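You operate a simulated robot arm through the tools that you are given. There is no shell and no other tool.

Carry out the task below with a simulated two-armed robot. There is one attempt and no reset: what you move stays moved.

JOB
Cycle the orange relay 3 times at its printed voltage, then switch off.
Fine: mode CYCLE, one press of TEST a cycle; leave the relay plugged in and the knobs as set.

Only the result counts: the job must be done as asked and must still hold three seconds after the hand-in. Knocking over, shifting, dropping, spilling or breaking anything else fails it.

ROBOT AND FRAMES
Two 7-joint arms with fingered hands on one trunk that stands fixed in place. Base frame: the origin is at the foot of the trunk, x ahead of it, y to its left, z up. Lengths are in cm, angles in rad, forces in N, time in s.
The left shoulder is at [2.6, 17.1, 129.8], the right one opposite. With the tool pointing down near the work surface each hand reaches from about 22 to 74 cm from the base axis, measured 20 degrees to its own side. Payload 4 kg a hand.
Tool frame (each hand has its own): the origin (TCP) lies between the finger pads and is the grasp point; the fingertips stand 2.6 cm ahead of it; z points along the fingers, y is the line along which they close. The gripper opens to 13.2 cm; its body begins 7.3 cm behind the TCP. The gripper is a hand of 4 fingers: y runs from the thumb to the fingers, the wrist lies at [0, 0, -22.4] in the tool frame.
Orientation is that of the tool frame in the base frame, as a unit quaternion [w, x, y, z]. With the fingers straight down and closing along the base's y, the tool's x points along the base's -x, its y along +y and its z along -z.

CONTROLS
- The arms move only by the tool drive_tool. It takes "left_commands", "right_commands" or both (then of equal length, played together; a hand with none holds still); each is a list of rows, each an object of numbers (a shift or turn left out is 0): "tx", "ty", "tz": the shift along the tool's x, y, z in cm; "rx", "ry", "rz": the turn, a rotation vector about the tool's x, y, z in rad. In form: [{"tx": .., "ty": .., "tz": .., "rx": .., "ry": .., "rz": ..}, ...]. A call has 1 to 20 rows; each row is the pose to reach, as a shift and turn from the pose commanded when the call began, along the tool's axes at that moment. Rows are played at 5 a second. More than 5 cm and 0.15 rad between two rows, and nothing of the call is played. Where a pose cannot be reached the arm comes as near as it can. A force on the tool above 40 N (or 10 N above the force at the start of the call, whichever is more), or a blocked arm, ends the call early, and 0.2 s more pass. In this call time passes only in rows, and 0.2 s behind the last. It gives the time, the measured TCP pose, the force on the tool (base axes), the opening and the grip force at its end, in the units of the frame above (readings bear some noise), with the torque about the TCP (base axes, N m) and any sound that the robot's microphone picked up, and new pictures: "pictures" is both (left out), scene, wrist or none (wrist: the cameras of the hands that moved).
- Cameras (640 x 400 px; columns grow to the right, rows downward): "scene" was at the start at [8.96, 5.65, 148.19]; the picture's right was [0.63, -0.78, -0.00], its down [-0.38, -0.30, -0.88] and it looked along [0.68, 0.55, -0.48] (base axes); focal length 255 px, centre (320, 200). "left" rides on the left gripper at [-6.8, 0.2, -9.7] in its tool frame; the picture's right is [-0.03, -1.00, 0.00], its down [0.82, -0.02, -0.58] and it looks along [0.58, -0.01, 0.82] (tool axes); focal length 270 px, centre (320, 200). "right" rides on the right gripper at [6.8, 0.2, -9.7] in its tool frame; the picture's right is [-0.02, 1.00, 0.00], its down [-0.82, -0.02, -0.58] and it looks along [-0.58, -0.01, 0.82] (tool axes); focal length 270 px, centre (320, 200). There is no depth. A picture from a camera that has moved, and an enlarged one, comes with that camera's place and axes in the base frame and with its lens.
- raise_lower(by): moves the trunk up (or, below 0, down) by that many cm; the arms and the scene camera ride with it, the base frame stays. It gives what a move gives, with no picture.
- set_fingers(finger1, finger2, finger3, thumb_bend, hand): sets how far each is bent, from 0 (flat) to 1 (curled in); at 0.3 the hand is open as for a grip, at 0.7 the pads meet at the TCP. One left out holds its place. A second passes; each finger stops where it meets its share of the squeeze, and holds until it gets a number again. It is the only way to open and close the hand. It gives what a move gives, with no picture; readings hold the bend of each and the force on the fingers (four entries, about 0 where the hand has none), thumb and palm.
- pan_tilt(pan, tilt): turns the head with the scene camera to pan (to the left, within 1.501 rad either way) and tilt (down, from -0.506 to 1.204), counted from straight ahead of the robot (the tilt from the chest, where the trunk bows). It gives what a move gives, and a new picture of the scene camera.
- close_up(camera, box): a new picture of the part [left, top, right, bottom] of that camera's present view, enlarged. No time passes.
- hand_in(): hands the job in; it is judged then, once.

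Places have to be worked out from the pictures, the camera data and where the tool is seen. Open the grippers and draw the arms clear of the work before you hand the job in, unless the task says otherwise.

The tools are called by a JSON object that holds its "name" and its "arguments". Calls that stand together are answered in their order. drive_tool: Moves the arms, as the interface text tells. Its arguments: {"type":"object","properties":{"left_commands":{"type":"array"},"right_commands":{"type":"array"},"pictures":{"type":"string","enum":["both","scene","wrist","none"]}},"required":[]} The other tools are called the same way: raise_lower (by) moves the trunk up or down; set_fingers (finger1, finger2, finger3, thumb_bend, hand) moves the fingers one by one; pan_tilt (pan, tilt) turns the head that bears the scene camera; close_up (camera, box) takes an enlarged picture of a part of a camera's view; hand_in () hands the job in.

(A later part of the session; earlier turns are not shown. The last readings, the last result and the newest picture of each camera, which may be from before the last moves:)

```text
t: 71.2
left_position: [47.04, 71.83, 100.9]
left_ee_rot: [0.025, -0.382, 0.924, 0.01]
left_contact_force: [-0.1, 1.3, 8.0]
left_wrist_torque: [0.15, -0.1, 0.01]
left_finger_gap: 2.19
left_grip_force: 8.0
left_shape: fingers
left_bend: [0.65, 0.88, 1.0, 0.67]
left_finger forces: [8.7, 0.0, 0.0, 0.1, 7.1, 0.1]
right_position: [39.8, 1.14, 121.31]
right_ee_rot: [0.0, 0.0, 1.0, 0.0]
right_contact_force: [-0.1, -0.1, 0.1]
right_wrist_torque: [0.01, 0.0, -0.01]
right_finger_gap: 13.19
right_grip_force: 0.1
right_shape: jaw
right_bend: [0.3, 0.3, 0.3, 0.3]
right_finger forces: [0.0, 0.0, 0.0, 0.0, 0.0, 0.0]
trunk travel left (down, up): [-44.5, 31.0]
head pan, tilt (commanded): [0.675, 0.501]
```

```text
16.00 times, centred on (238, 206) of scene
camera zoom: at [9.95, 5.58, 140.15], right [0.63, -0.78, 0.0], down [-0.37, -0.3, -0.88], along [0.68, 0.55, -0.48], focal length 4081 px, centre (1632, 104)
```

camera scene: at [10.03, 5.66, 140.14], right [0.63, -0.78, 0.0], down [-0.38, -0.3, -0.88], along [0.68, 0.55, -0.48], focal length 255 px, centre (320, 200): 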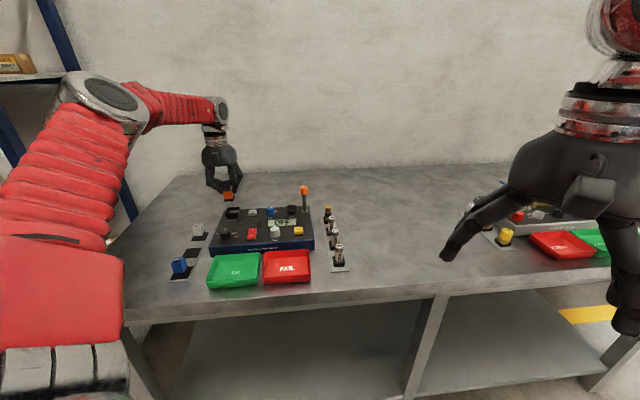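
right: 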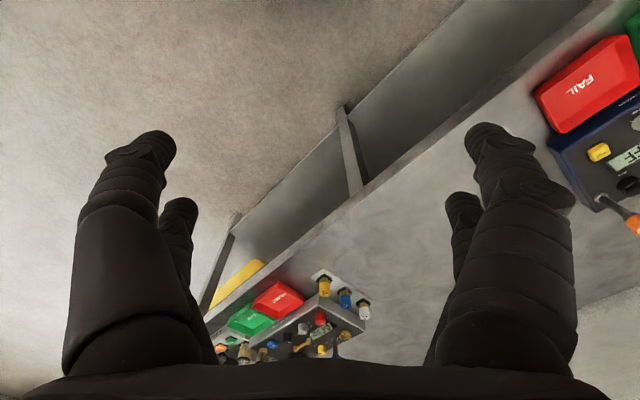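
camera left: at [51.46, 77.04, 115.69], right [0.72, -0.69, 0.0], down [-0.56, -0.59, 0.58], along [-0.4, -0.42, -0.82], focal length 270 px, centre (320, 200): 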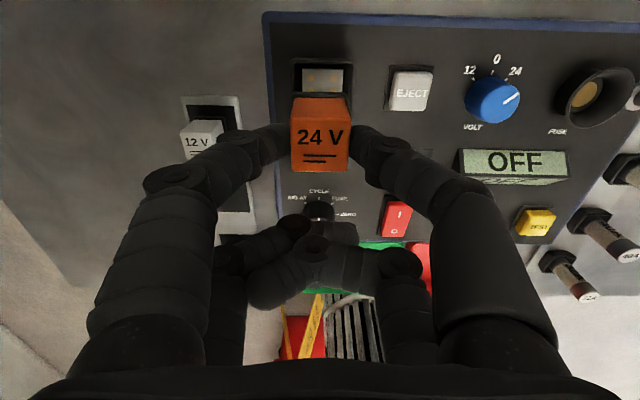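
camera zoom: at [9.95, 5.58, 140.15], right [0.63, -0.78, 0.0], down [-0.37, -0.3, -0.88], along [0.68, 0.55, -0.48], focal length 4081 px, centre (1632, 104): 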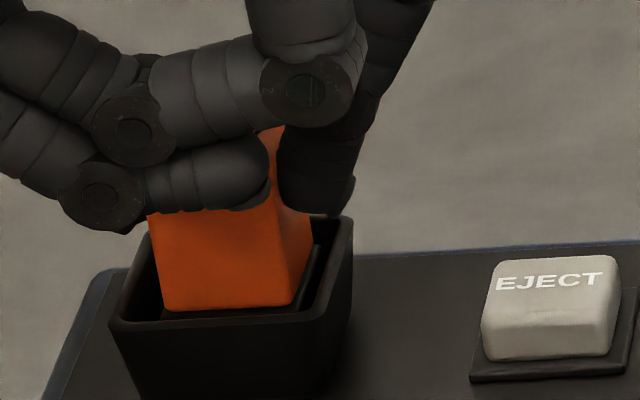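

Now it's ~0.1 cm too far right under load. I scan slowly left while keeping the ~8 N push, watching for a drop.

{"name": "drive_tool", "arguments": {"left_commands": [{"ty": 0.03}, {"ty": 0.06}, {"ty": 0.09}, {"ty": 0.09}], "pictures": "none"}}

{"name": "drive_tool", "arguments": {"left_commands": [{"tx": 0.04}, {"tx": 0.08}, {"tx": 0.12}, {"tx": 0.12}], "pictures": "none"}}

{"name": "drive_tool", "arguments": {"left_commands": [{"tx": -0.06}, {"tx": -0.12}, {"tx": -0.18}, {"tx": -0.24}, {"tx": -0.24}], "pictures": "none"}}

{"name": "close_up", "arguments": {"camera": "left", "box": [260, 50, 380, 130]}}

```text
t: 72.2
left_position: [46.89, 71.76, 100.8]
left_ee_rot: [0.024, -0.383, 0.923, 0.01]
left_contact_force: [0.6, 0.2, 9.4]
left_wrist_torque: [0.15, -0.16, -0.03]
left_finger_gap: 2.15
left_grip_force: 7.8
left_shape: fingers
left_bend: [0.66, 0.88, 1.0, 0.67]
left_finger forces: [7.8, 0.0, 0.1, 0.0, 8.4, 0.0]
right_position: [39.8, 1.1, 121.47]
right_ee_rot: [-0.001, 0.0, 1.0, 0.0]
right_contact_force: [-0.7, -0.5, -0.1]
right_wrist_torque: [0.0, -0.01, 0.02]
right_finger_gap: 13.19
right_grip_force: 0.1
right_shape: jaw
right_bend: [0.3, 0.3, 0.3, 0.3]
right_finger forces: [0.0, 0.0, 0.1, 0.0, 0.1, 0.0]
trunk travel left (down, up): [-44.5, 31.0]
head pan, tilt (commanded): [0.675, 0.501]
```

```text
t: 73.2
left_position: [46.81, 71.65, 100.87]
left_ee_rot: [0.023, -0.382, 0.924, 0.009]
left_contact_force: [1.8, 0.5, 10.4]
left_wrist_torque: [0.2, -0.18, 0.0]
left_finger_gap: 2.18
left_grip_force: 7.9
left_shape: fingers
left_bend: [0.66, 0.88, 1.0, 0.67]
left_finger forces: [8.1, 0.0, 0.1, 0.0, 8.4, 0.0]
right_position: [39.74, 1.07, 121.41]
right_ee_rot: [-0.001, 0.001, 1.0, 0.0]
right_contact_force: [0.2, 0.4, 0.0]
right_wrist_torque: [0.01, 0.01, -0.03]
right_finger_gap: 13.18
right_grip_force: 0.1
right_shape: jaw
right_bend: [0.3, 0.3, 0.3, 0.3]
right_finger forces: [0.0, 0.0, 0.0, 0.0, 0.0, 0.0]
trunk travel left (down, up): [-44.5, 31.0]
head pan, tilt (commanded): [0.675, 0.501]
```

```text
t: 74.4
left_position: [46.95, 71.75, 100.82]
left_ee_rot: [0.023, -0.383, 0.923, 0.008]
left_contact_force: [-1.2, -1.3, 8.5]
left_wrist_torque: [0.08, -0.08, 0.01]
left_finger_gap: 2.18
left_grip_force: 8.5
left_shape: fingers
left_bend: [0.66, 0.88, 1.0, 0.67]
left_finger forces: [7.8, 0.0, 0.1, 0.0, 8.3, 0.0]
right_position: [39.82, 0.98, 121.2]
right_ee_rot: [0.0, -0.001, 1.0, 0.0]
right_contact_force: [0.9, -0.5, -0.2]
right_wrist_torque: [-0.03, 0.04, 0.02]
right_finger_gap: 13.19
right_grip_force: 0.1
right_shape: jaw
right_bend: [0.3, 0.3, 0.3, 0.3]
right_finger forces: [0.0, 0.0, 0.0, 0.1, 0.0, 0.0]
trunk travel left (down, up): [-44.5, 31.0]
head pan, tilt (commanded): [0.675, 0.501]
```

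```text
5.00 times, centred on (320, 90) of left
camera zoom: at [51.39, 76.57, 110.74], right [0.72, -0.69, 0.0], down [-0.58, -0.61, 0.54], along [-0.37, -0.39, -0.84], focal length 1351 px, centre (320, 750)
```

zoom: 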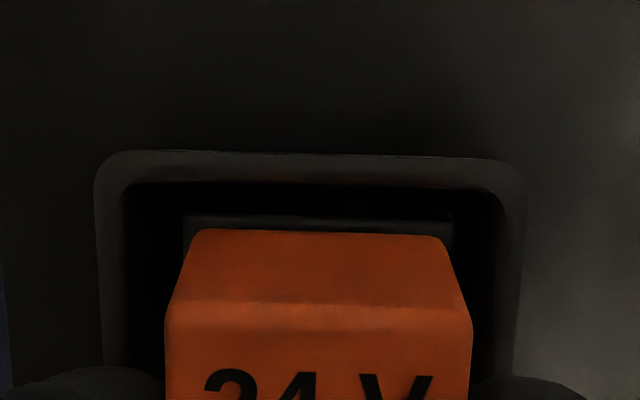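

No drop yet; also the −0.05 tilt was probably unnecessary. I level the hand again (compensating the shift), return to contact, then scan left.

{"name": "drive_tool", "arguments": {"left_commands": [{"tz": -0.4}, {"tx": -0.13, "tz": -0.4, "ry": 0.025}, {"tx": -0.25, "tz": -0.4, "ry": 0.047}, {"tx": -0.25, "ty": 0.05, "tz": -0.1, "ry": 0.047}, {"tx": -0.25, "ty": 0.05, "tz": 0.0, "ry": 0.047}, {"tx": -0.25, "ty": 0.05, "tz": 0.0, "ry": 0.047}], "pictures": "none"}}

{"name": "close_up", "arguments": {"camera": "left", "box": [260, 50, 380, 130]}}

{"name": "close_up", "arguments": {"camera": "scene", "box": [226, 196, 250, 216]}}

```text
t: 75.8
left_position: [47.01, 71.96, 100.77]
left_ee_rot: [0.003, -0.383, 0.924, 0.001]
left_contact_force: [-1.2, -1.5, 9.3]
left_wrist_torque: [0.09, -0.12, 0.03]
left_finger_gap: 2.19
left_grip_force: 7.8
left_shape: fingers
left_bend: [0.66, 0.88, 1.0, 0.67]
left_finger forces: [7.8, 0.0, 0.0, 0.1, 8.0, 0.1]
right_position: [39.8, 1.01, 121.41]
right_ee_rot: [0.0, -0.001, 1.0, 0.001]
right_contact_force: [0.7, -0.4, -0.5]
right_wrist_torque: [-0.02, 0.0, -0.01]
right_finger_gap: 13.2
right_grip_force: 0.1
right_shape: jaw
right_bend: [0.3, 0.3, 0.3, 0.3]
right_finger forces: [0.0, 0.0, 0.1, 0.1, 0.0, 0.1]
trunk travel left (down, up): [-44.5, 31.0]
head pan, tilt (commanded): [0.675, 0.501]
```

```text
5.00 times, centred on (320, 90) of left
camera zoom: at [51.85, 77.12, 110.53], right [0.72, -0.69, 0.0], down [-0.56, -0.59, 0.57], along [-0.4, -0.42, -0.82], focal length 1351 px, centre (320, 750)
```

zoom: 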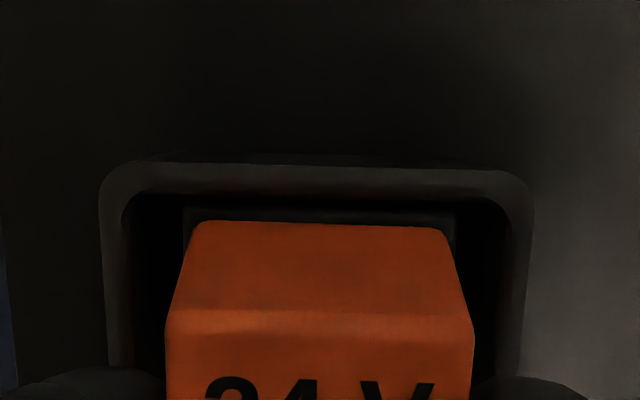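

```text
16.00 times, centred on (238, 206) of scene
camera zoom: at [9.94, 5.54, 140.16], right [0.63, -0.78, 0.0], down [-0.37, -0.3, -0.88], along [0.68, 0.55, -0.48], focal length 4081 px, centre (1632, 104)
```

zoom: 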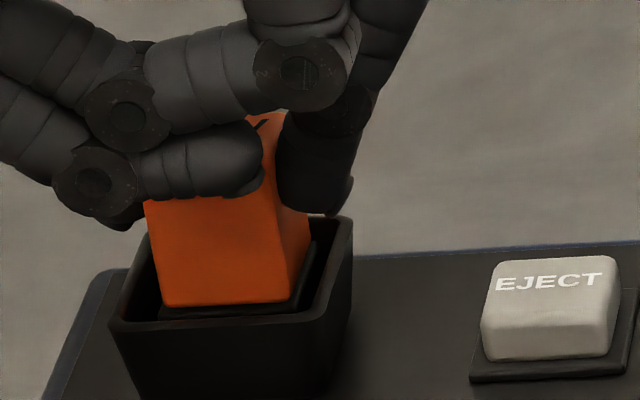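

Now ~0.2 cm too far in +a and +0.04 right. I scan toward the robot in fine steps at this load.

{"name": "drive_tool", "arguments": {"left_commands": [{"tx": 0.05, "ty": 0.04}, {"tx": 0.1, "ty": 0.04}, {"tx": 0.15, "ty": 0.04}, {"tx": 0.2, "ty": 0.04}, {"tx": 0.2, "ty": 0.04}], "pictures": "none"}}

{"name": "close_up", "arguments": {"camera": "left", "box": [260, 50, 380, 130]}}

{"name": "drive_tool", "arguments": {"left_commands": [{"tx": 0.05}, {"tx": 0.1}, {"tx": 0.15}, {"tx": 0.15}], "pictures": "none"}}

{"name": "close_up", "arguments": {"camera": "left", "box": [260, 50, 380, 130]}}

```text
t: 77.0
left_position: [46.95, 72.03, 100.83]
left_ee_rot: [0.001, -0.383, 0.924, 0.0]
left_contact_force: [1.3, 1.3, 11.4]
left_wrist_torque: [0.15, -0.19, -0.01]
left_finger_gap: 2.17
left_grip_force: 8.5
left_shape: fingers
left_bend: [0.67, 0.88, 1.0, 0.67]
left_finger forces: [8.1, 0.0, 0.1, 0.0, 8.5, 0.0]
right_position: [39.89, 1.05, 121.36]
right_ee_rot: [-0.002, 0.0, 1.0, 0.0]
right_contact_force: [-0.3, 0.4, 0.0]
right_wrist_torque: [0.01, -0.01, 0.01]
right_finger_gap: 13.19
right_grip_force: 0.2
right_shape: jaw
right_bend: [0.3, 0.3, 0.3, 0.3]
right_finger forces: [0.1, 0.0, 0.1, 0.1, 0.1, 0.1]
trunk travel left (down, up): [-44.5, 31.0]
head pan, tilt (commanded): [0.675, 0.501]
```

```text
5.00 times, centred on (320, 90) of left
camera zoom: at [51.73, 77.03, 110.48], right [0.72, -0.69, 0.0], down [-0.56, -0.59, 0.57], along [-0.4, -0.42, -0.82], focal length 1351 px, centre (320, 750)
```

zoom: 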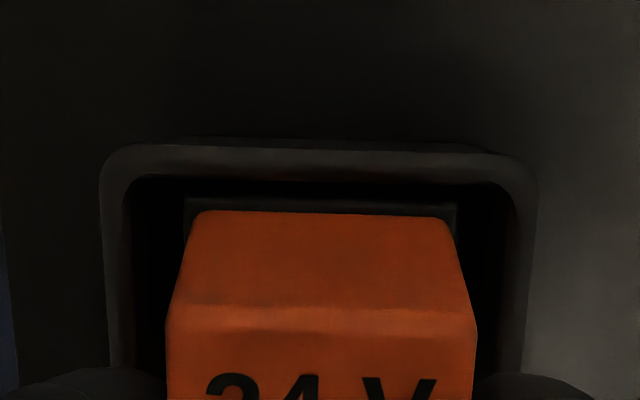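

```text
t: 78.0
left_position: [46.83, 71.89, 100.82]
left_ee_rot: [0.001, -0.383, 0.924, 0.001]
left_contact_force: [1.6, 1.7, 10.9]
left_wrist_torque: [0.2, -0.21, 0.01]
left_finger_gap: 2.18
left_grip_force: 8.5
left_shape: fingers
left_bend: [0.67, 0.88, 1.0, 0.67]
left_finger forces: [8.2, 0.0, 0.0, 0.0, 8.6, 0.0]
right_position: [39.8, 1.13, 121.33]
right_ee_rot: [-0.001, 0.001, 1.0, 0.0]
right_contact_force: [0.7, -0.4, -0.6]
right_wrist_torque: [0.04, -0.01, -0.01]
right_finger_gap: 13.18
right_grip_force: 0.0
right_shape: jaw
right_bend: [0.3, 0.3, 0.3, 0.3]
right_finger forces: [0.0, 0.0, 0.0, 0.0, 0.0, 0.0]
trunk travel left (down, up): [-44.5, 31.0]
head pan, tilt (commanded): [0.675, 0.501]
```

```text
5.00 times, centred on (320, 90) of left
camera zoom: at [51.6, 76.91, 110.45], right [0.72, -0.69, 0.0], down [-0.56, -0.59, 0.57], along [-0.4, -0.42, -0.82], focal length 1351 px, centre (320, 750)
```

zoom: 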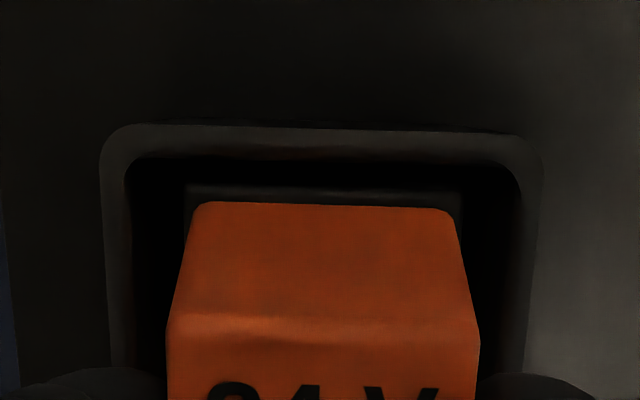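

The relay is now within ~0.05 cm of the socket centre yet still not home, so it likely needs a firm straight push. I unload, release it here, and inspect before pressing from the top.

{"name": "drive_tool", "arguments": {"left_commands": [{"tz": -0.1}, {"tz": -0.2}], "pictures": "none"}}

{"name": "set_fingers", "arguments": {"hand": "left", "finger1": 0.57, "thumb_bend": 0.57}}

{"name": "drive_tool", "arguments": {"left_commands": [{"tz": -2}, {"tz": -5}, {"tz": -9}, {"tz": -11}, {"tz": -11}], "pictures": "none"}}

{"name": "close_up", "arguments": {"camera": "left", "box": [260, 20, 380, 110]}}

{"name": "close_up", "arguments": {"camera": "scene", "box": [222, 194, 252, 219]}}

```text
t: 78.6
left_position: [46.68, 71.83, 100.96]
left_ee_rot: [0.001, -0.383, 0.924, 0.001]
left_contact_force: [1.5, 0.5, 5.8]
left_wrist_torque: [0.06, -0.12, -0.05]
left_finger_gap: 2.21
left_grip_force: 7.8
left_shape: fingers
left_bend: [0.67, 0.88, 1.0, 0.66]
left_finger forces: [7.1, 0.0, 0.0, 0.0, 8.1, 0.0]
right_position: [39.87, 1.13, 121.24]
right_ee_rot: [-0.001, 0.0, 1.0, 0.0]
right_contact_force: [-0.2, -0.3, 0.5]
right_wrist_torque: [0.03, 0.01, 0.01]
right_finger_gap: 13.18
right_grip_force: 0.0
right_shape: jaw
right_bend: [0.3, 0.3, 0.3, 0.3]
right_finger forces: [0.0, 0.1, 0.0, 0.0, 0.0, 0.0]
trunk travel left (down, up): [-44.5, 31.0]
head pan, tilt (commanded): [0.675, 0.501]
```

```text
t: 79.6
left_position: [46.8, 71.84, 100.98]
left_ee_rot: [0.001, -0.383, 0.924, 0.001]
left_contact_force: [0.3, 0.6, 0.6]
left_wrist_torque: [0.02, 0.01, -0.02]
left_finger_gap: 4.5
left_grip_force: 0.1
left_shape: fingers
left_bend: [0.56, 0.88, 1.0, 0.56]
left_finger forces: [0.0, 0.0, 0.1, 0.0, 0.0, 0.0]
right_position: [39.83, 1.19, 121.41]
right_ee_rot: [-0.001, 0.0, 1.0, 0.0]
right_contact_force: [-0.6, -0.8, -0.7]
right_wrist_torque: [-0.01, 0.01, -0.02]
right_finger_gap: 13.2
right_grip_force: 0.1
right_shape: jaw
right_bend: [0.3, 0.3, 0.3, 0.3]
right_finger forces: [0.1, 0.1, 0.1, 0.1, 0.1, 0.0]
trunk travel left (down, up): [-44.5, 31.0]
head pan, tilt (commanded): [0.675, 0.501]
```

```text
t: 80.8
left_position: [46.78, 71.98, 111.95]
left_ee_rot: [0.001, -0.382, 0.924, 0.001]
left_contact_force: [-0.5, -0.3, -0.1]
left_wrist_torque: [0.02, 0.0, 0.03]
left_finger_gap: 4.53
left_grip_force: 0.1
left_shape: fingers
left_bend: [0.56, 0.88, 1.0, 0.56]
left_finger forces: [0.0, 0.0, 0.0, 0.0, 0.1, 0.0]
right_position: [39.92, 1.21, 121.35]
right_ee_rot: [-0.001, 0.0, 1.0, 0.0]
right_contact_force: [-0.4, -0.4, -0.2]
right_wrist_torque: [0.02, 0.01, 0.0]
right_finger_gap: 13.19
right_grip_force: 0.1
right_shape: jaw
right_bend: [0.3, 0.3, 0.3, 0.3]
right_finger forces: [0.0, 0.0, 0.0, 0.0, 0.1, 0.0]
trunk travel left (down, up): [-44.5, 31.0]
head pan, tilt (commanded): [0.675, 0.501]
```

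```text
4.44 times, centred on (320, 65) of left
camera zoom: at [51.64, 77.06, 121.59], right [0.72, -0.69, 0.0], down [-0.56, -0.59, 0.58], along [-0.4, -0.42, -0.82], focal length 1201 px, centre (320, 800)
```

zoom: 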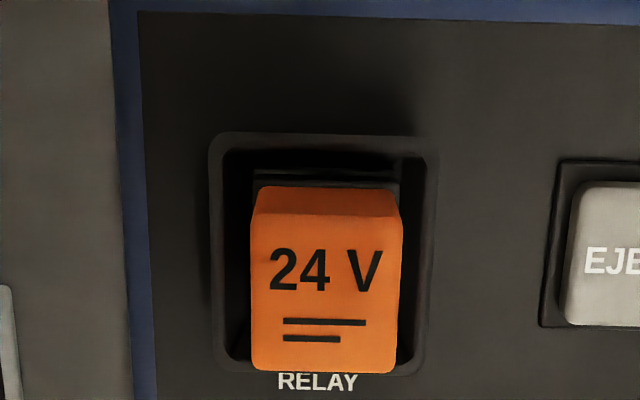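

```text
16.00 times, centred on (237, 206) of scene
camera zoom: at [10.04, 5.65, 140.14], right [0.63, -0.78, 0.0], down [-0.38, -0.3, -0.88], along [0.68, 0.55, -0.48], focal length 4081 px, centre (1648, 96)
```

zoom: 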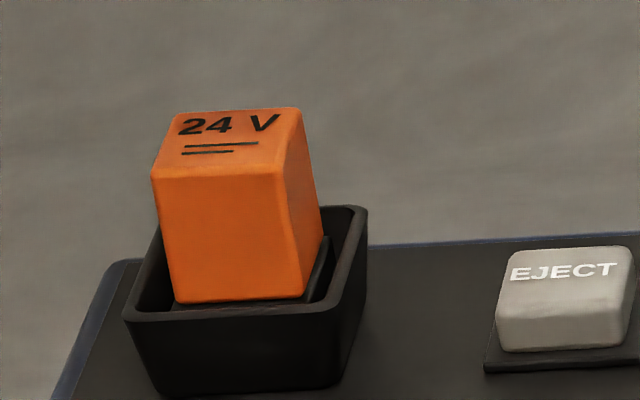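

The relay stands centred (≈0.06 cm right, ≈0.1 cm robot-side) and its flange bottom looks level with the plate. I close the fingertips firmly and press it straight down harder.

{"name": "set_fingers", "arguments": {"hand": "left", "finger1": 0.76, "thumb_bend": 0.74}}

{"name": "drive_tool", "arguments": {"left_commands": [{"ty": 0.09, "tz": 3}, {"ty": 0.09, "tz": 6}, {"ty": 0.09, "tz": 8.5}, {"ty": 0.09, "tz": 8.5}], "pictures": "none"}}

{"name": "close_up", "arguments": {"camera": "left", "box": [220, 20, 420, 180]}}

{"name": "close_up", "arguments": {"camera": "scene", "box": [215, 175, 265, 222]}}

```text
t: 81.8
left_position: [46.91, 71.99, 111.87]
left_ee_rot: [0.001, -0.383, 0.924, 0.0]
left_contact_force: [0.0, 0.6, -0.7]
left_wrist_torque: [-0.01, 0.01, 0.02]
left_finger_gap: 0.0
left_grip_force: 0.0
left_shape: fingers
left_bend: [0.73, 0.88, 1.0, 0.72]
left_finger forces: [0.0, 0.1, 0.1, 0.0, 0.1, 0.1]
right_position: [39.9, 1.19, 121.3]
right_ee_rot: [-0.001, 0.001, 1.0, 0.0]
right_contact_force: [-0.4, 0.1, 0.1]
right_wrist_torque: [-0.01, -0.02, 0.0]
right_finger_gap: 13.22
right_grip_force: 0.0
right_shape: jaw
right_bend: [0.3, 0.3, 0.3, 0.3]
right_finger forces: [0.0, 0.1, 0.1, 0.1, 0.0, 0.0]
trunk travel left (down, up): [-44.5, 31.0]
head pan, tilt (commanded): [0.675, 0.501]
```

```text
t: 82.8
left_position: [46.68, 71.99, 103.41]
left_ee_rot: [0.001, -0.382, 0.924, 0.001]
left_contact_force: [0.0, -0.7, -0.3]
left_wrist_torque: [0.02, 0.04, 0.02]
left_finger_gap: 0.02
left_grip_force: 0.0
left_shape: fingers
left_bend: [0.73, 0.88, 1.0, 0.72]
left_finger forces: [0.1, 0.0, 0.1, 0.0, 0.0, 0.0]
right_position: [39.84, 1.07, 121.36]
right_ee_rot: [-0.002, 0.0, 1.0, -0.001]
right_contact_force: [0.5, 0.6, -0.7]
right_wrist_torque: [-0.01, -0.01, 0.0]
right_finger_gap: 13.22
right_grip_force: 0.1
right_shape: jaw
right_bend: [0.3, 0.3, 0.3, 0.3]
right_finger forces: [0.0, 0.0, 0.0, 0.1, 0.1, 0.0]
trunk travel left (down, up): [-44.5, 31.0]
head pan, tilt (commanded): [0.675, 0.501]
```

```text
2.50 times, centred on (320, 100) of left
camera zoom: at [51.57, 77.06, 112.96], right [0.72, -0.69, 0.0], down [-0.56, -0.59, 0.58], along [-0.4, -0.42, -0.82], focal length 676 px, centre (320, 450)
```

zoom: 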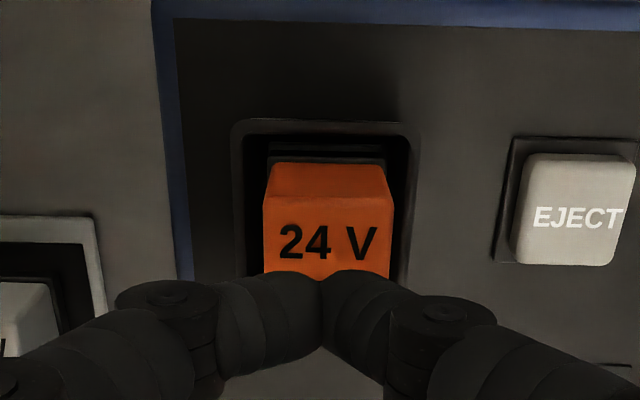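

```text
8.51 times, centred on (240, 198) of scene
camera zoom: at [10.03, 5.62, 140.14], right [0.63, -0.78, 0.0], down [-0.38, -0.3, -0.88], along [0.68, 0.55, -0.48], focal length 2171 px, centre (1001, 213)
```

zoom: 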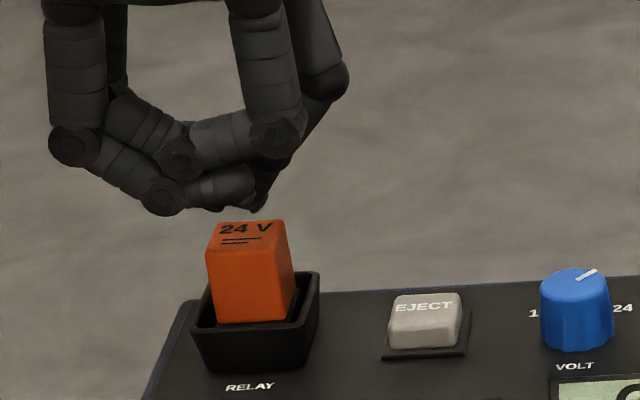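

I align the tips on the relay's top centre and press progressively.

{"name": "drive_tool", "arguments": {"left_commands": [{"tx": -0.1, "ty": -0.08, "tz": 0.5}, {"tx": -0.1, "ty": -0.08, "tz": 0.9}, {"tx": -0.1, "ty": -0.08, "tz": 1.2}, {"tx": -0.1, "ty": -0.08, "tz": 1.4}, {"tx": -0.1, "ty": -0.08, "tz": 1.4}], "pictures": "none"}}

{"name": "drive_tool", "arguments": {"left_commands": [{"tz": 0.1}, {"tz": 0.2}, {"tz": 0.3}, {"tz": 0.3}], "pictures": "none"}}

{"name": "close_up", "arguments": {"camera": "left", "box": [220, 20, 420, 180]}}

{"name": "close_up", "arguments": {"camera": "scene", "box": [215, 175, 265, 222]}}

```text
t: 84.0
left_position: [46.95, 71.89, 102.05]
left_ee_rot: [0.002, -0.383, 0.924, 0.001]
left_contact_force: [0.2, 0.2, 3.8]
left_wrist_torque: [0.03, -0.09, -0.01]
left_finger_gap: 0.0
left_grip_force: 0.1
left_shape: fingers
left_bend: [0.74, 0.88, 1.0, 0.73]
left_finger forces: [0.1, 0.0, 0.0, 0.0, 0.0, 0.0]
right_position: [39.75, 1.01, 121.37]
right_ee_rot: [0.0, -0.001, 1.0, 0.0]
right_contact_force: [-0.1, -0.7, 0.1]
right_wrist_torque: [-0.05, 0.01, 0.03]
right_finger_gap: 13.19
right_grip_force: 0.1
right_shape: jaw
right_bend: [0.3, 0.3, 0.3, 0.3]
right_finger forces: [0.1, 0.1, 0.0, 0.0, 0.0, 0.0]
trunk travel left (down, up): [-44.5, 31.0]
head pan, tilt (commanded): [0.675, 0.501]
```

```text
t: 85.0
left_position: [46.93, 71.8, 101.89]
left_ee_rot: [0.001, -0.382, 0.924, 0.002]
left_contact_force: [4.3, -0.3, 14.8]
left_wrist_torque: [0.1, -0.29, -0.06]
left_finger_gap: 0.0
left_grip_force: 10.5
left_shape: fingers
left_bend: [0.74, 0.88, 1.0, 0.74]
left_finger forces: [0.0, 0.1, 0.0, 0.0, 20.9, 0.0]
right_position: [39.79, 0.98, 121.4]
right_ee_rot: [0.0, 0.0, 1.0, 0.0]
right_contact_force: [-0.1, -0.2, -0.4]
right_wrist_torque: [0.01, 0.0, 0.03]
right_finger_gap: 13.18
right_grip_force: 0.1
right_shape: jaw
right_bend: [0.3, 0.3, 0.3, 0.3]
right_finger forces: [0.1, 0.1, 0.0, 0.0, 0.0, 0.0]
trunk travel left (down, up): [-44.5, 31.0]
head pan, tilt (commanded): [0.675, 0.501]
```

```text
2.50 times, centred on (320, 100) of left
camera zoom: at [51.73, 76.94, 111.58], right [0.72, -0.69, 0.0], down [-0.57, -0.59, 0.57], along [-0.39, -0.42, -0.82], focal length 676 px, centre (320, 450)
```

zoom: 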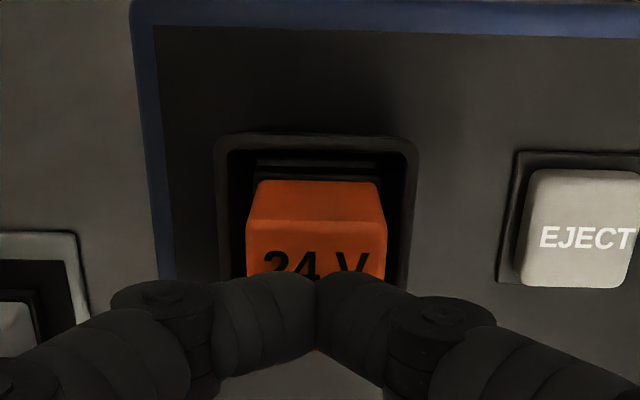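

```text
8.51 times, centred on (240, 198) of scene
camera zoom: at [9.97, 5.49, 140.16], right [0.63, -0.78, 0.0], down [-0.38, -0.3, -0.88], along [0.68, 0.55, -0.48], focal length 2171 px, centre (1001, 213)
```

zoom: 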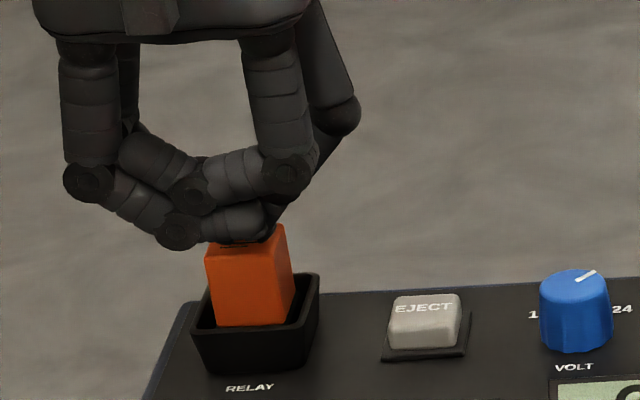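

15 N with the relay staying centred. I increase the push further.

{"name": "drive_tool", "arguments": {"left_commands": [{"tz": 0.12}, {"tz": 0.24}, {"tz": 0.34}, {"tz": 0.34}], "pictures": "none"}}

{"name": "close_up", "arguments": {"camera": "left", "box": [220, 20, 420, 180]}}

{"name": "close_up", "arguments": {"camera": "scene", "box": [215, 175, 265, 222]}}

```text
t: 86.0
left_position: [46.96, 71.73, 101.74]
left_ee_rot: [0.003, -0.383, 0.924, 0.001]
left_contact_force: [6.9, 0.0, 27.0]
left_wrist_torque: [0.19, -0.52, -0.06]
left_finger_gap: 0.01
left_grip_force: 16.0
left_shape: fingers
left_bend: [0.74, 0.88, 1.0, 0.75]
left_finger forces: [0.0, 0.0, 0.1, 0.0, 30.9, 0.0]
right_position: [39.74, 0.89, 121.42]
right_ee_rot: [0.001, 0.0, 1.0, 0.001]
right_contact_force: [0.3, -0.6, -0.7]
right_wrist_torque: [-0.01, -0.01, 0.04]
right_finger_gap: 13.18
right_grip_force: 0.1
right_shape: jaw
right_bend: [0.3, 0.3, 0.3, 0.3]
right_finger forces: [0.1, 0.0, 0.0, 0.1, 0.1, 0.0]
trunk travel left (down, up): [-44.5, 31.0]
head pan, tilt (commanded): [0.675, 0.501]
```

```text
2.50 times, centred on (320, 100) of left
camera zoom: at [51.73, 76.85, 111.39], right [0.72, -0.69, 0.0], down [-0.57, -0.59, 0.57], along [-0.39, -0.41, -0.82], focal length 676 px, centre (320, 450)
```

zoom: 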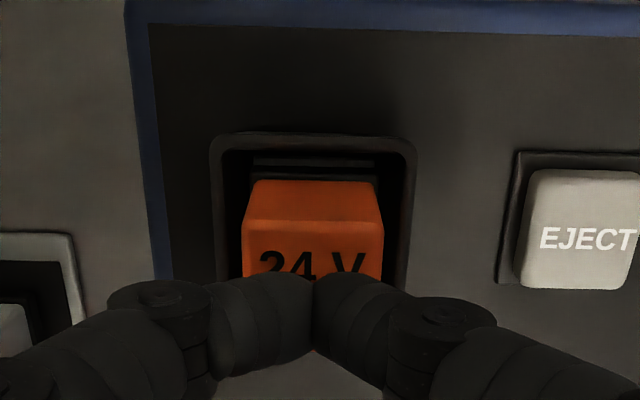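

```text
8.51 times, centred on (240, 198) of scene
camera zoom: at [9.92, 5.38, 140.17], right [0.63, -0.78, 0.0], down [-0.37, -0.3, -0.88], along [0.68, 0.55, -0.48], focal length 2171 px, centre (1001, 213)
```

zoom: 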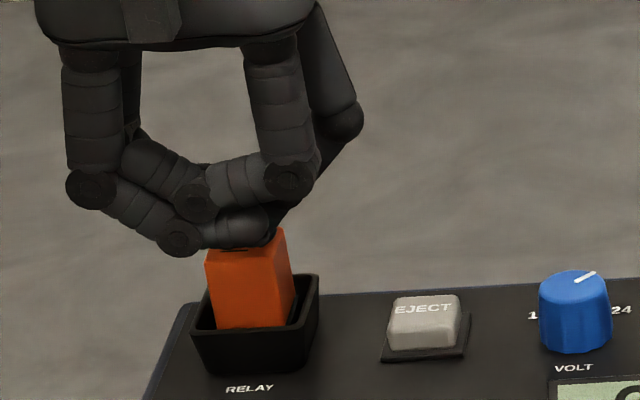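

No further travel even at 27 N, and its measured height matches the flange sitting on the plate, so it may well be fully seated. I back off and check its position.

{"name": "drive_tool", "arguments": {"left_commands": [{"tz": -1}, {"tz": -3}, {"tz": -6}, {"tz": -10}, {"tz": -10}], "pictures": "none"}}

{"name": "close_up", "arguments": {"camera": "left", "box": [260, 20, 380, 110]}}

{"name": "close_up", "arguments": {"camera": "scene", "box": [222, 194, 252, 219]}}

```text
t: 87.2
left_position: [46.92, 71.96, 111.31]
left_ee_rot: [0.0, -0.383, 0.924, 0.001]
left_contact_force: [1.3, -0.3, 0.3]
left_wrist_torque: [0.0, 0.0, -0.01]
left_finger_gap: 0.0
left_grip_force: 0.1
left_shape: fingers
left_bend: [0.74, 0.88, 1.0, 0.73]
left_finger forces: [0.0, 0.1, 0.0, 0.1, 0.0, 0.0]
right_position: [39.92, 1.27, 121.31]
right_ee_rot: [-0.001, 0.0, 1.0, 0.0]
right_contact_force: [-0.1, -0.6, 0.4]
right_wrist_torque: [-0.03, 0.04, 0.01]
right_finger_gap: 13.2
right_grip_force: 0.1
right_shape: jaw
right_bend: [0.3, 0.3, 0.3, 0.3]
right_finger forces: [0.1, 0.0, 0.0, 0.1, 0.0, 0.0]
trunk travel left (down, up): [-44.5, 31.0]
head pan, tilt (commanded): [0.675, 0.501]
```

```text
4.44 times, centred on (320, 65) of left
camera zoom: at [51.7, 77.04, 121.0], right [0.72, -0.69, 0.0], down [-0.56, -0.59, 0.58], along [-0.4, -0.42, -0.82], focal length 1201 px, centre (320, 800)
```

zoom: 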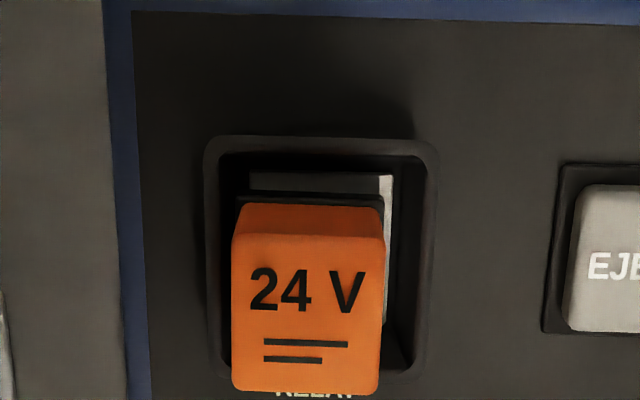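

```text
16.00 times, centred on (237, 206) of scene
camera zoom: at [10.06, 5.73, 140.13], right [0.63, -0.78, 0.0], down [-0.38, -0.3, -0.88], along [0.68, 0.55, -0.48], focal length 4081 px, centre (1648, 96)
```

zoom: 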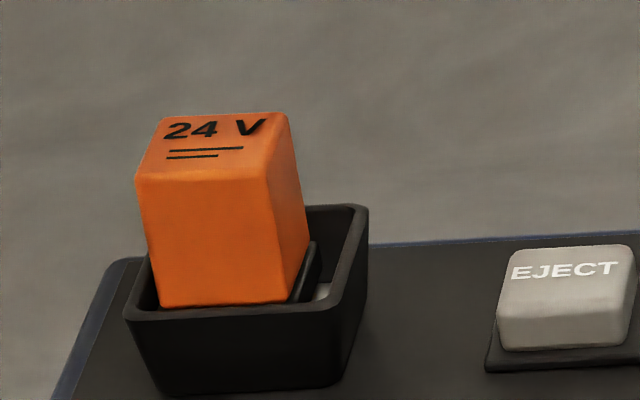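

Pressing slid the relay left/front on the plate, which exposes the plate at right/back. I zoom closely to see whether the flange rests on the plate or stands on pins.

{"name": "close_up", "arguments": {"camera": "left", "box": [300, 50, 345, 95]}}

{"name": "close_up", "arguments": {"camera": "scene", "box": [232, 204, 246, 216]}}

{"name": "pan_tilt", "arguments": {"pan": 0.95, "tilt": 0.5}}

```text
8.89 times, centred on (322, 72) of left
camera zoom: at [51.7, 77.04, 121.0], right [0.72, -0.69, 0.0], down [-0.56, -0.59, 0.58], along [-0.4, -0.42, -0.82], focal length 2402 px, centre (298, 1333)
```

zoom: 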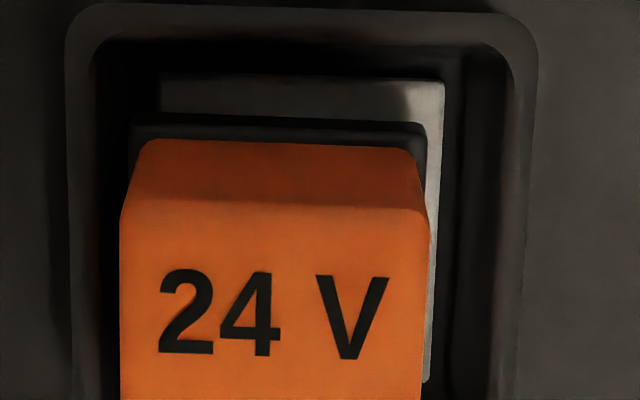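

```text
16.00 times, centred on (239, 210) of scene
camera zoom: at [10.06, 5.73, 140.13], right [0.63, -0.78, 0.0], down [-0.38, -0.3, -0.88], along [0.68, 0.55, -0.48], focal length 4081 px, centre (1616, 40)
```

zoom: 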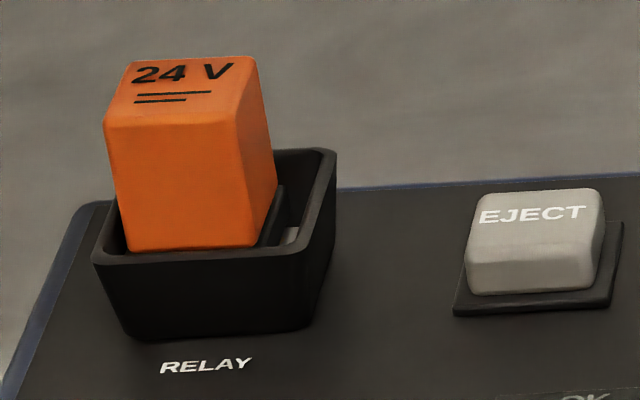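

```text
t: 88.0
left_position: [46.98, 71.88, 111.46]
left_ee_rot: [0.001, -0.382, 0.924, 0.0]
left_contact_force: [-0.3, -0.9, 0.5]
left_wrist_torque: [-0.01, 0.0, 0.02]
left_finger_gap: 0.01
left_grip_force: 0.1
left_shape: fingers
left_bend: [0.74, 0.88, 1.0, 0.73]
left_finger forces: [0.0, 0.1, 0.0, 0.0, 0.0, 0.0]
right_position: [39.83, 1.19, 121.41]
right_ee_rot: [-0.001, 0.0, 1.0, 0.0]
right_contact_force: [0.7, 0.5, -0.8]
right_wrist_torque: [0.02, -0.03, -0.02]
right_finger_gap: 13.19
right_grip_force: 0.1
right_shape: jaw
right_bend: [0.3, 0.3, 0.3, 0.3]
right_finger forces: [0.0, 0.1, 0.1, 0.0, 0.0, 0.1]
trunk travel left (down, up): [-44.5, 31.0]
head pan, tilt (commanded): [0.949, 0.499]
camera scene: at [8.25, 7.37, 140.15], right [0.81, -0.58, 0.0], down [-0.28, -0.39, -0.88], along [0.51, 0.71, -0.48], focal length 255 px, centre (320, 200)
```

scene: 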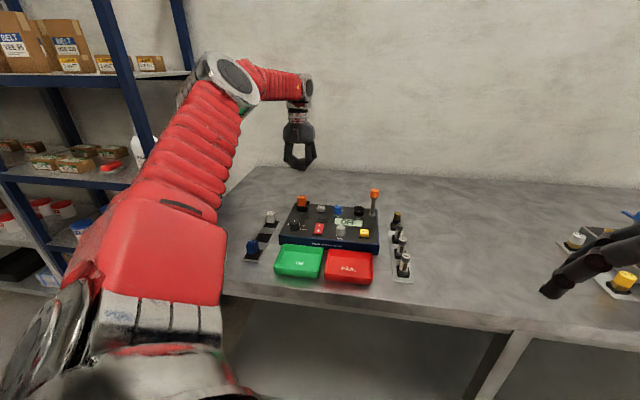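

The funnel walls/plate geometry suggest it must go in centred and free. I'll regrip (hand centred on the plate so the pinch recentres it), lift, align precisely to the rim, lower, and release just above the plate so it drops in.

{"name": "set_fingers", "arguments": {"hand": "left", "finger1": 0.57, "thumb_bend": 0.57}}

{"name": "drive_tool", "arguments": {"left_commands": [{"tx": 0.36, "ty": 0.17, "tz": 3}, {"tx": 0.36, "ty": 0.17, "tz": 6}, {"tx": 0.36, "ty": 0.17, "tz": 8.5}, {"tx": 0.36, "ty": 0.17, "tz": 10.0}, {"tx": 0.36, "ty": 0.17, "tz": 10.0}], "pictures": "none"}}

{"name": "pan_tilt", "arguments": {"pan": 0.99, "tilt": 0.5}}

{"name": "close_up", "arguments": {"camera": "left", "box": [240, 50, 400, 180]}}

```text
t: 89.0
left_position: [46.86, 71.82, 111.37]
left_ee_rot: [0.001, -0.382, 0.924, 0.001]
left_contact_force: [-0.1, 0.0, 0.1]
left_wrist_torque: [0.0, 0.04, -0.01]
left_finger_gap: 4.54
left_grip_force: 0.1
left_shape: fingers
left_bend: [0.56, 0.88, 1.0, 0.56]
left_finger forces: [0.0, 0.0, 0.0, 0.0, 0.1, 0.0]
right_position: [39.75, 1.2, 121.34]
right_ee_rot: [-0.001, 0.001, 1.0, 0.0]
right_contact_force: [-1.0, 0.6, -0.1]
right_wrist_torque: [0.02, -0.01, 0.0]
right_finger_gap: 13.18
right_grip_force: 0.1
right_shape: jaw
right_bend: [0.3, 0.3, 0.3, 0.3]
right_finger forces: [0.1, 0.1, 0.0, 0.1, 0.0, 0.1]
trunk travel left (down, up): [-44.5, 31.0]
head pan, tilt (commanded): [0.949, 0.499]
```

```text
t: 90.2
left_position: [46.44, 71.91, 101.46]
left_ee_rot: [0.001, -0.382, 0.924, 0.001]
left_contact_force: [-0.3, 0.5, -0.5]
left_wrist_torque: [-0.01, 0.04, -0.01]
left_finger_gap: 4.51
left_grip_force: 0.1
left_shape: fingers
left_bend: [0.56, 0.88, 1.0, 0.56]
left_finger forces: [0.0, 0.0, 0.0, 0.1, 0.1, 0.0]
right_position: [39.86, 1.12, 121.38]
right_ee_rot: [-0.001, 0.0, 1.0, 0.0]
right_contact_force: [-0.4, 0.2, 0.3]
right_wrist_torque: [0.02, -0.01, 0.03]
right_finger_gap: 13.2
right_grip_force: 0.1
right_shape: jaw
right_bend: [0.3, 0.3, 0.3, 0.3]
right_finger forces: [0.1, 0.0, 0.0, 0.0, 0.1, 0.0]
trunk travel left (down, up): [-44.5, 31.0]
head pan, tilt (commanded): [0.949, 0.499]
```

```text
t: 90.8
left_position: [46.48, 71.91, 101.27]
left_ee_rot: [0.001, -0.383, 0.924, 0.0]
left_contact_force: [0.0, 0.2, 0.6]
left_wrist_torque: [0.01, 0.01, -0.01]
left_finger_gap: 4.52
left_grip_force: 0.1
left_shape: fingers
left_bend: [0.56, 0.88, 1.0, 0.56]
left_finger forces: [0.0, 0.1, 0.0, 0.1, 0.0, 0.0]
right_position: [39.8, 1.08, 121.32]
right_ee_rot: [-0.001, 0.0, 1.0, 0.0]
right_contact_force: [-0.1, -0.5, 0.0]
right_wrist_torque: [-0.02, 0.02, -0.04]
right_finger_gap: 13.18
right_grip_force: 0.0
right_shape: jaw
right_bend: [0.3, 0.3, 0.3, 0.3]
right_finger forces: [0.0, 0.0, 0.1, 0.0, 0.0, 0.1]
trunk travel left (down, up): [-44.5, 31.0]
head pan, tilt (commanded): [0.99, 0.499]
camera scene: at [7.95, 7.57, 140.16], right [0.84, -0.55, 0.0], down [-0.26, -0.4, -0.88], along [0.48, 0.73, -0.48], focal length 255 px, centre (320, 200)
```

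scene: 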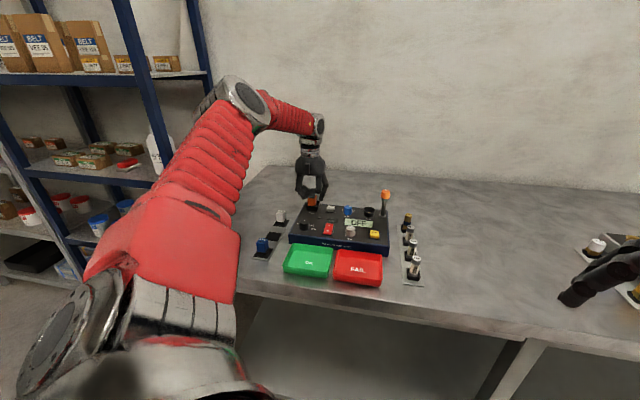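

```text
3.08 times, centred on (320, 115) of left
camera zoom: at [51.38, 76.94, 111.02], right [0.72, -0.69, 0.0], down [-0.56, -0.59, 0.58], along [-0.4, -0.42, -0.82], focal length 832 px, centre (320, 462)
```

zoom: 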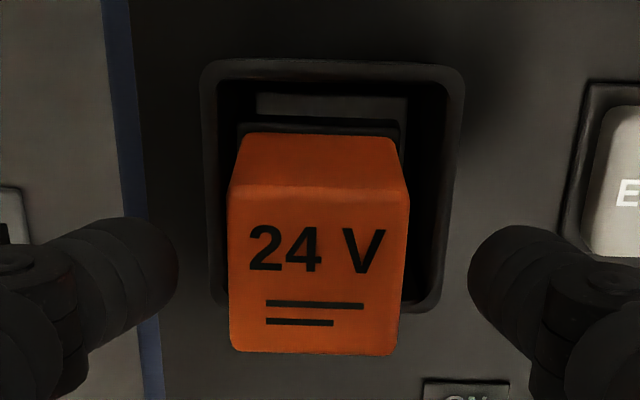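

Rim centre is ~0.15 cm right of the pinch centre; I shift, then pinch symmetrically and lift 1.5 cm.

{"name": "drive_tool", "arguments": {"left_commands": [{"ty": -0.08}, {"ty": -0.15}], "pictures": "none"}}

{"name": "set_fingers", "arguments": {"hand": "left", "finger1": 0.645, "thumb_bend": 0.645}}

{"name": "set_fingers", "arguments": {"hand": "left", "finger1": 0.71, "thumb_bend": 0.695}}

{"name": "drive_tool", "arguments": {"left_commands": [{"tz": -0.5}, {"tz": -1.0}, {"tz": -1.5}, {"tx": -0.15, "tz": -1.5}, {"tx": -0.3, "tz": -1.5}, {"tx": -0.3, "tz": -1.5}], "pictures": "none"}}

{"name": "close_up", "arguments": {"camera": "left", "box": [240, 40, 400, 170]}}

{"name": "close_up", "arguments": {"camera": "scene", "box": [296, 188, 326, 213]}}

```text
t: 91.4
left_position: [46.71, 71.75, 101.36]
left_ee_rot: [0.0, -0.383, 0.924, 0.0]
left_contact_force: [0.3, 0.1, -0.9]
left_wrist_torque: [-0.02, 0.03, 0.03]
left_finger_gap: 4.54
left_grip_force: 0.2
left_shape: fingers
left_bend: [0.56, 0.88, 1.0, 0.56]
left_finger forces: [0.0, 0.0, 0.0, 0.1, 0.0, 0.1]
right_position: [39.9, 1.08, 121.32]
right_ee_rot: [-0.001, 0.0, 1.0, 0.0]
right_contact_force: [0.3, -0.9, 0.3]
right_wrist_torque: [0.01, -0.03, -0.01]
right_finger_gap: 13.17
right_grip_force: 0.1
right_shape: jaw
right_bend: [0.3, 0.3, 0.3, 0.3]
right_finger forces: [0.0, 0.0, 0.1, 0.0, 0.0, 0.0]
trunk travel left (down, up): [-44.5, 31.0]
head pan, tilt (commanded): [0.99, 0.499]
```

```text
t: 92.4
left_position: [46.62, 71.65, 101.27]
left_ee_rot: [0.001, -0.383, 0.924, 0.001]
left_contact_force: [0.1, 0.2, -0.1]
left_wrist_torque: [-0.05, 0.0, -0.01]
left_finger_gap: 2.45
left_grip_force: 1.5
left_shape: fingers
left_bend: [0.62, 0.88, 1.0, 0.63]
left_finger forces: [1.3, 0.1, 0.0, 0.1, 1.3, 0.0]
right_position: [39.93, 1.21, 121.26]
right_ee_rot: [0.0, 0.0, 1.0, 0.0]
right_contact_force: [0.5, 0.9, 0.0]
right_wrist_torque: [0.03, 0.01, -0.03]
right_finger_gap: 13.18
right_grip_force: 0.1
right_shape: jaw
right_bend: [0.3, 0.3, 0.3, 0.3]
right_finger forces: [0.1, 0.1, 0.0, 0.0, 0.0, 0.0]
trunk travel left (down, up): [-44.5, 31.0]
head pan, tilt (commanded): [0.99, 0.499]
```

```text
t: 93.4
left_position: [46.64, 71.88, 101.34]
left_ee_rot: [0.001, -0.383, 0.924, 0.001]
left_contact_force: [-0.1, -0.3, 0.6]
left_wrist_torque: [0.02, 0.03, 0.01]
left_finger_gap: 2.23
left_grip_force: 6.9
left_shape: fingers
left_bend: [0.64, 0.88, 1.0, 0.66]
left_finger forces: [6.8, 0.0, 0.1, 0.0, 6.8, 0.0]
right_position: [39.96, 1.09, 121.37]
right_ee_rot: [-0.001, 0.0, 1.0, 0.0]
right_contact_force: [-0.2, -0.7, -0.3]
right_wrist_torque: [0.0, -0.02, -0.02]
right_finger_gap: 13.18
right_grip_force: 0.0
right_shape: jaw
right_bend: [0.3, 0.3, 0.3, 0.3]
right_finger forces: [0.1, 0.0, 0.0, 0.1, 0.0, 0.0]
trunk travel left (down, up): [-44.5, 31.0]
head pan, tilt (commanded): [0.99, 0.499]
```

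```text
t: 94.8
left_position: [46.81, 71.94, 102.87]
left_ee_rot: [0.001, -0.383, 0.924, 0.0]
left_contact_force: [-0.1, -0.3, -1.1]
left_wrist_torque: [-0.02, 0.0, 0.0]
left_finger_gap: 2.22
left_grip_force: 6.8
left_shape: fingers
left_bend: [0.64, 0.88, 1.0, 0.66]
left_finger forces: [6.7, 0.0, 0.0, 0.0, 6.7, 0.0]
right_position: [39.89, 1.25, 121.33]
right_ee_rot: [0.0, 0.0, 1.0, 0.0]
right_contact_force: [0.0, 1.6, 0.4]
right_wrist_torque: [0.01, -0.03, -0.01]
right_finger_gap: 13.21
right_grip_force: 0.0
right_shape: jaw
right_bend: [0.3, 0.3, 0.3, 0.3]
right_finger forces: [0.1, 0.0, 0.1, 0.0, 0.1, 0.0]
trunk travel left (down, up): [-44.5, 31.0]
head pan, tilt (commanded): [0.99, 0.499]
```

```text
3.08 times, centred on (320, 105) of left
camera zoom: at [51.66, 77.05, 112.53], right [0.72, -0.69, 0.0], down [-0.56, -0.59, 0.58], along [-0.4, -0.42, -0.82], focal length 832 px, centre (320, 492)
```

zoom: 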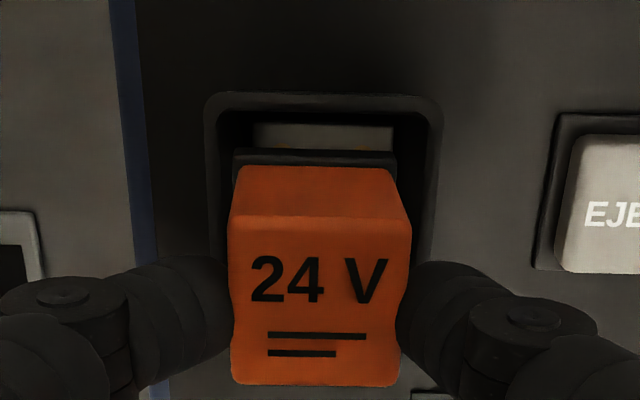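

```text
16.00 times, centred on (311, 200) of scene
camera zoom: at [7.94, 7.58, 140.16], right [0.84, -0.55, 0.0], down [-0.26, -0.4, -0.88], along [0.48, 0.73, -0.48], focal length 4081 px, centre (464, 192)
```

zoom: 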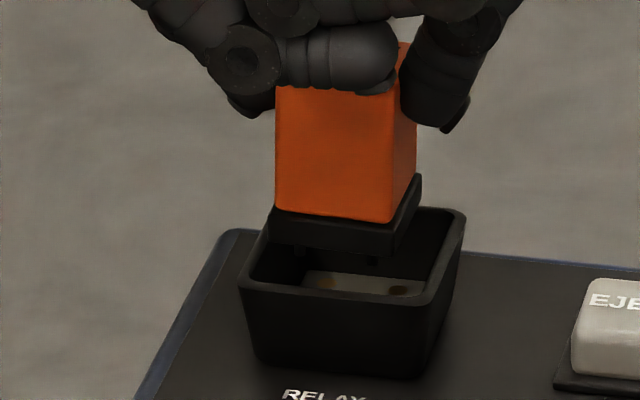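

Clear view: relay needs +0.15 right and +0.13 away relative to the rim/plate. I apply that while lifted and re-check.

{"name": "drive_tool", "arguments": {"left_commands": [{"tx": -0.07, "ty": -0.08}, {"tx": -0.13, "ty": -0.15}, {"tx": -0.13, "ty": -0.15}], "pictures": "none"}}

{"name": "close_up", "arguments": {"camera": "left", "box": [270, 50, 370, 115]}}

{"name": "close_up", "arguments": {"camera": "scene", "box": [296, 192, 322, 212]}}

```text
t: 95.6
left_position: [46.95, 72.0, 102.92]
left_ee_rot: [0.001, -0.383, 0.924, 0.0]
left_contact_force: [-0.6, -0.7, -0.6]
left_wrist_torque: [-0.03, 0.02, -0.04]
left_finger_gap: 2.22
left_grip_force: 6.9
left_shape: fingers
left_bend: [0.64, 0.88, 1.0, 0.66]
left_finger forces: [6.8, 0.0, 0.0, 0.0, 6.8, 0.0]
right_position: [39.87, 1.12, 121.31]
right_ee_rot: [-0.001, -0.001, 1.0, 0.0]
right_contact_force: [0.6, 0.1, 0.5]
right_wrist_torque: [-0.02, -0.01, 0.06]
right_finger_gap: 13.16
right_grip_force: 0.0
right_shape: jaw
right_bend: [0.3, 0.3, 0.3, 0.3]
right_finger forces: [0.0, 0.1, 0.1, 0.0, 0.1, 0.1]
trunk travel left (down, up): [-44.5, 31.0]
head pan, tilt (commanded): [0.99, 0.499]
```

```text
6.15 times, centred on (320, 82) of left
camera zoom: at [51.87, 77.05, 112.55], right [0.72, -0.69, 0.0], down [-0.56, -0.59, 0.58], along [-0.4, -0.42, -0.82], focal length 1663 px, centre (320, 923)
```

zoom: 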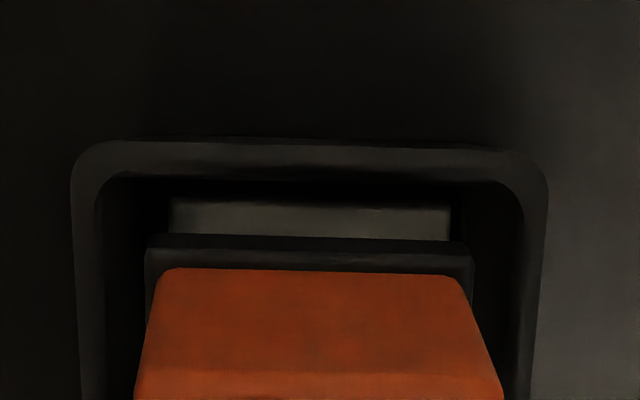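

```text
16.00 times, centred on (309, 202) of scene
camera zoom: at [7.94, 7.58, 140.16], right [0.84, -0.55, 0.0], down [-0.26, -0.4, -0.88], along [0.48, 0.73, -0.48], focal length 4081 px, centre (496, 168)
```

zoom: 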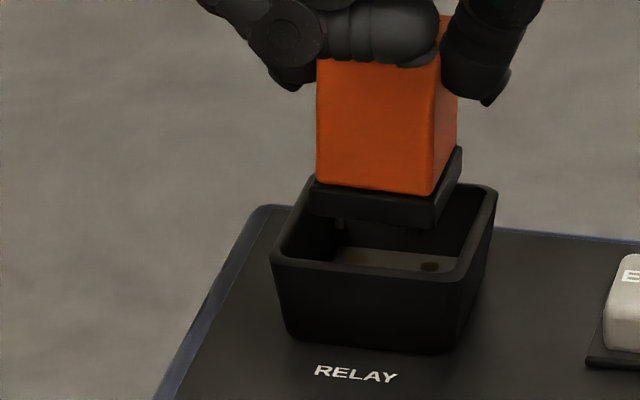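

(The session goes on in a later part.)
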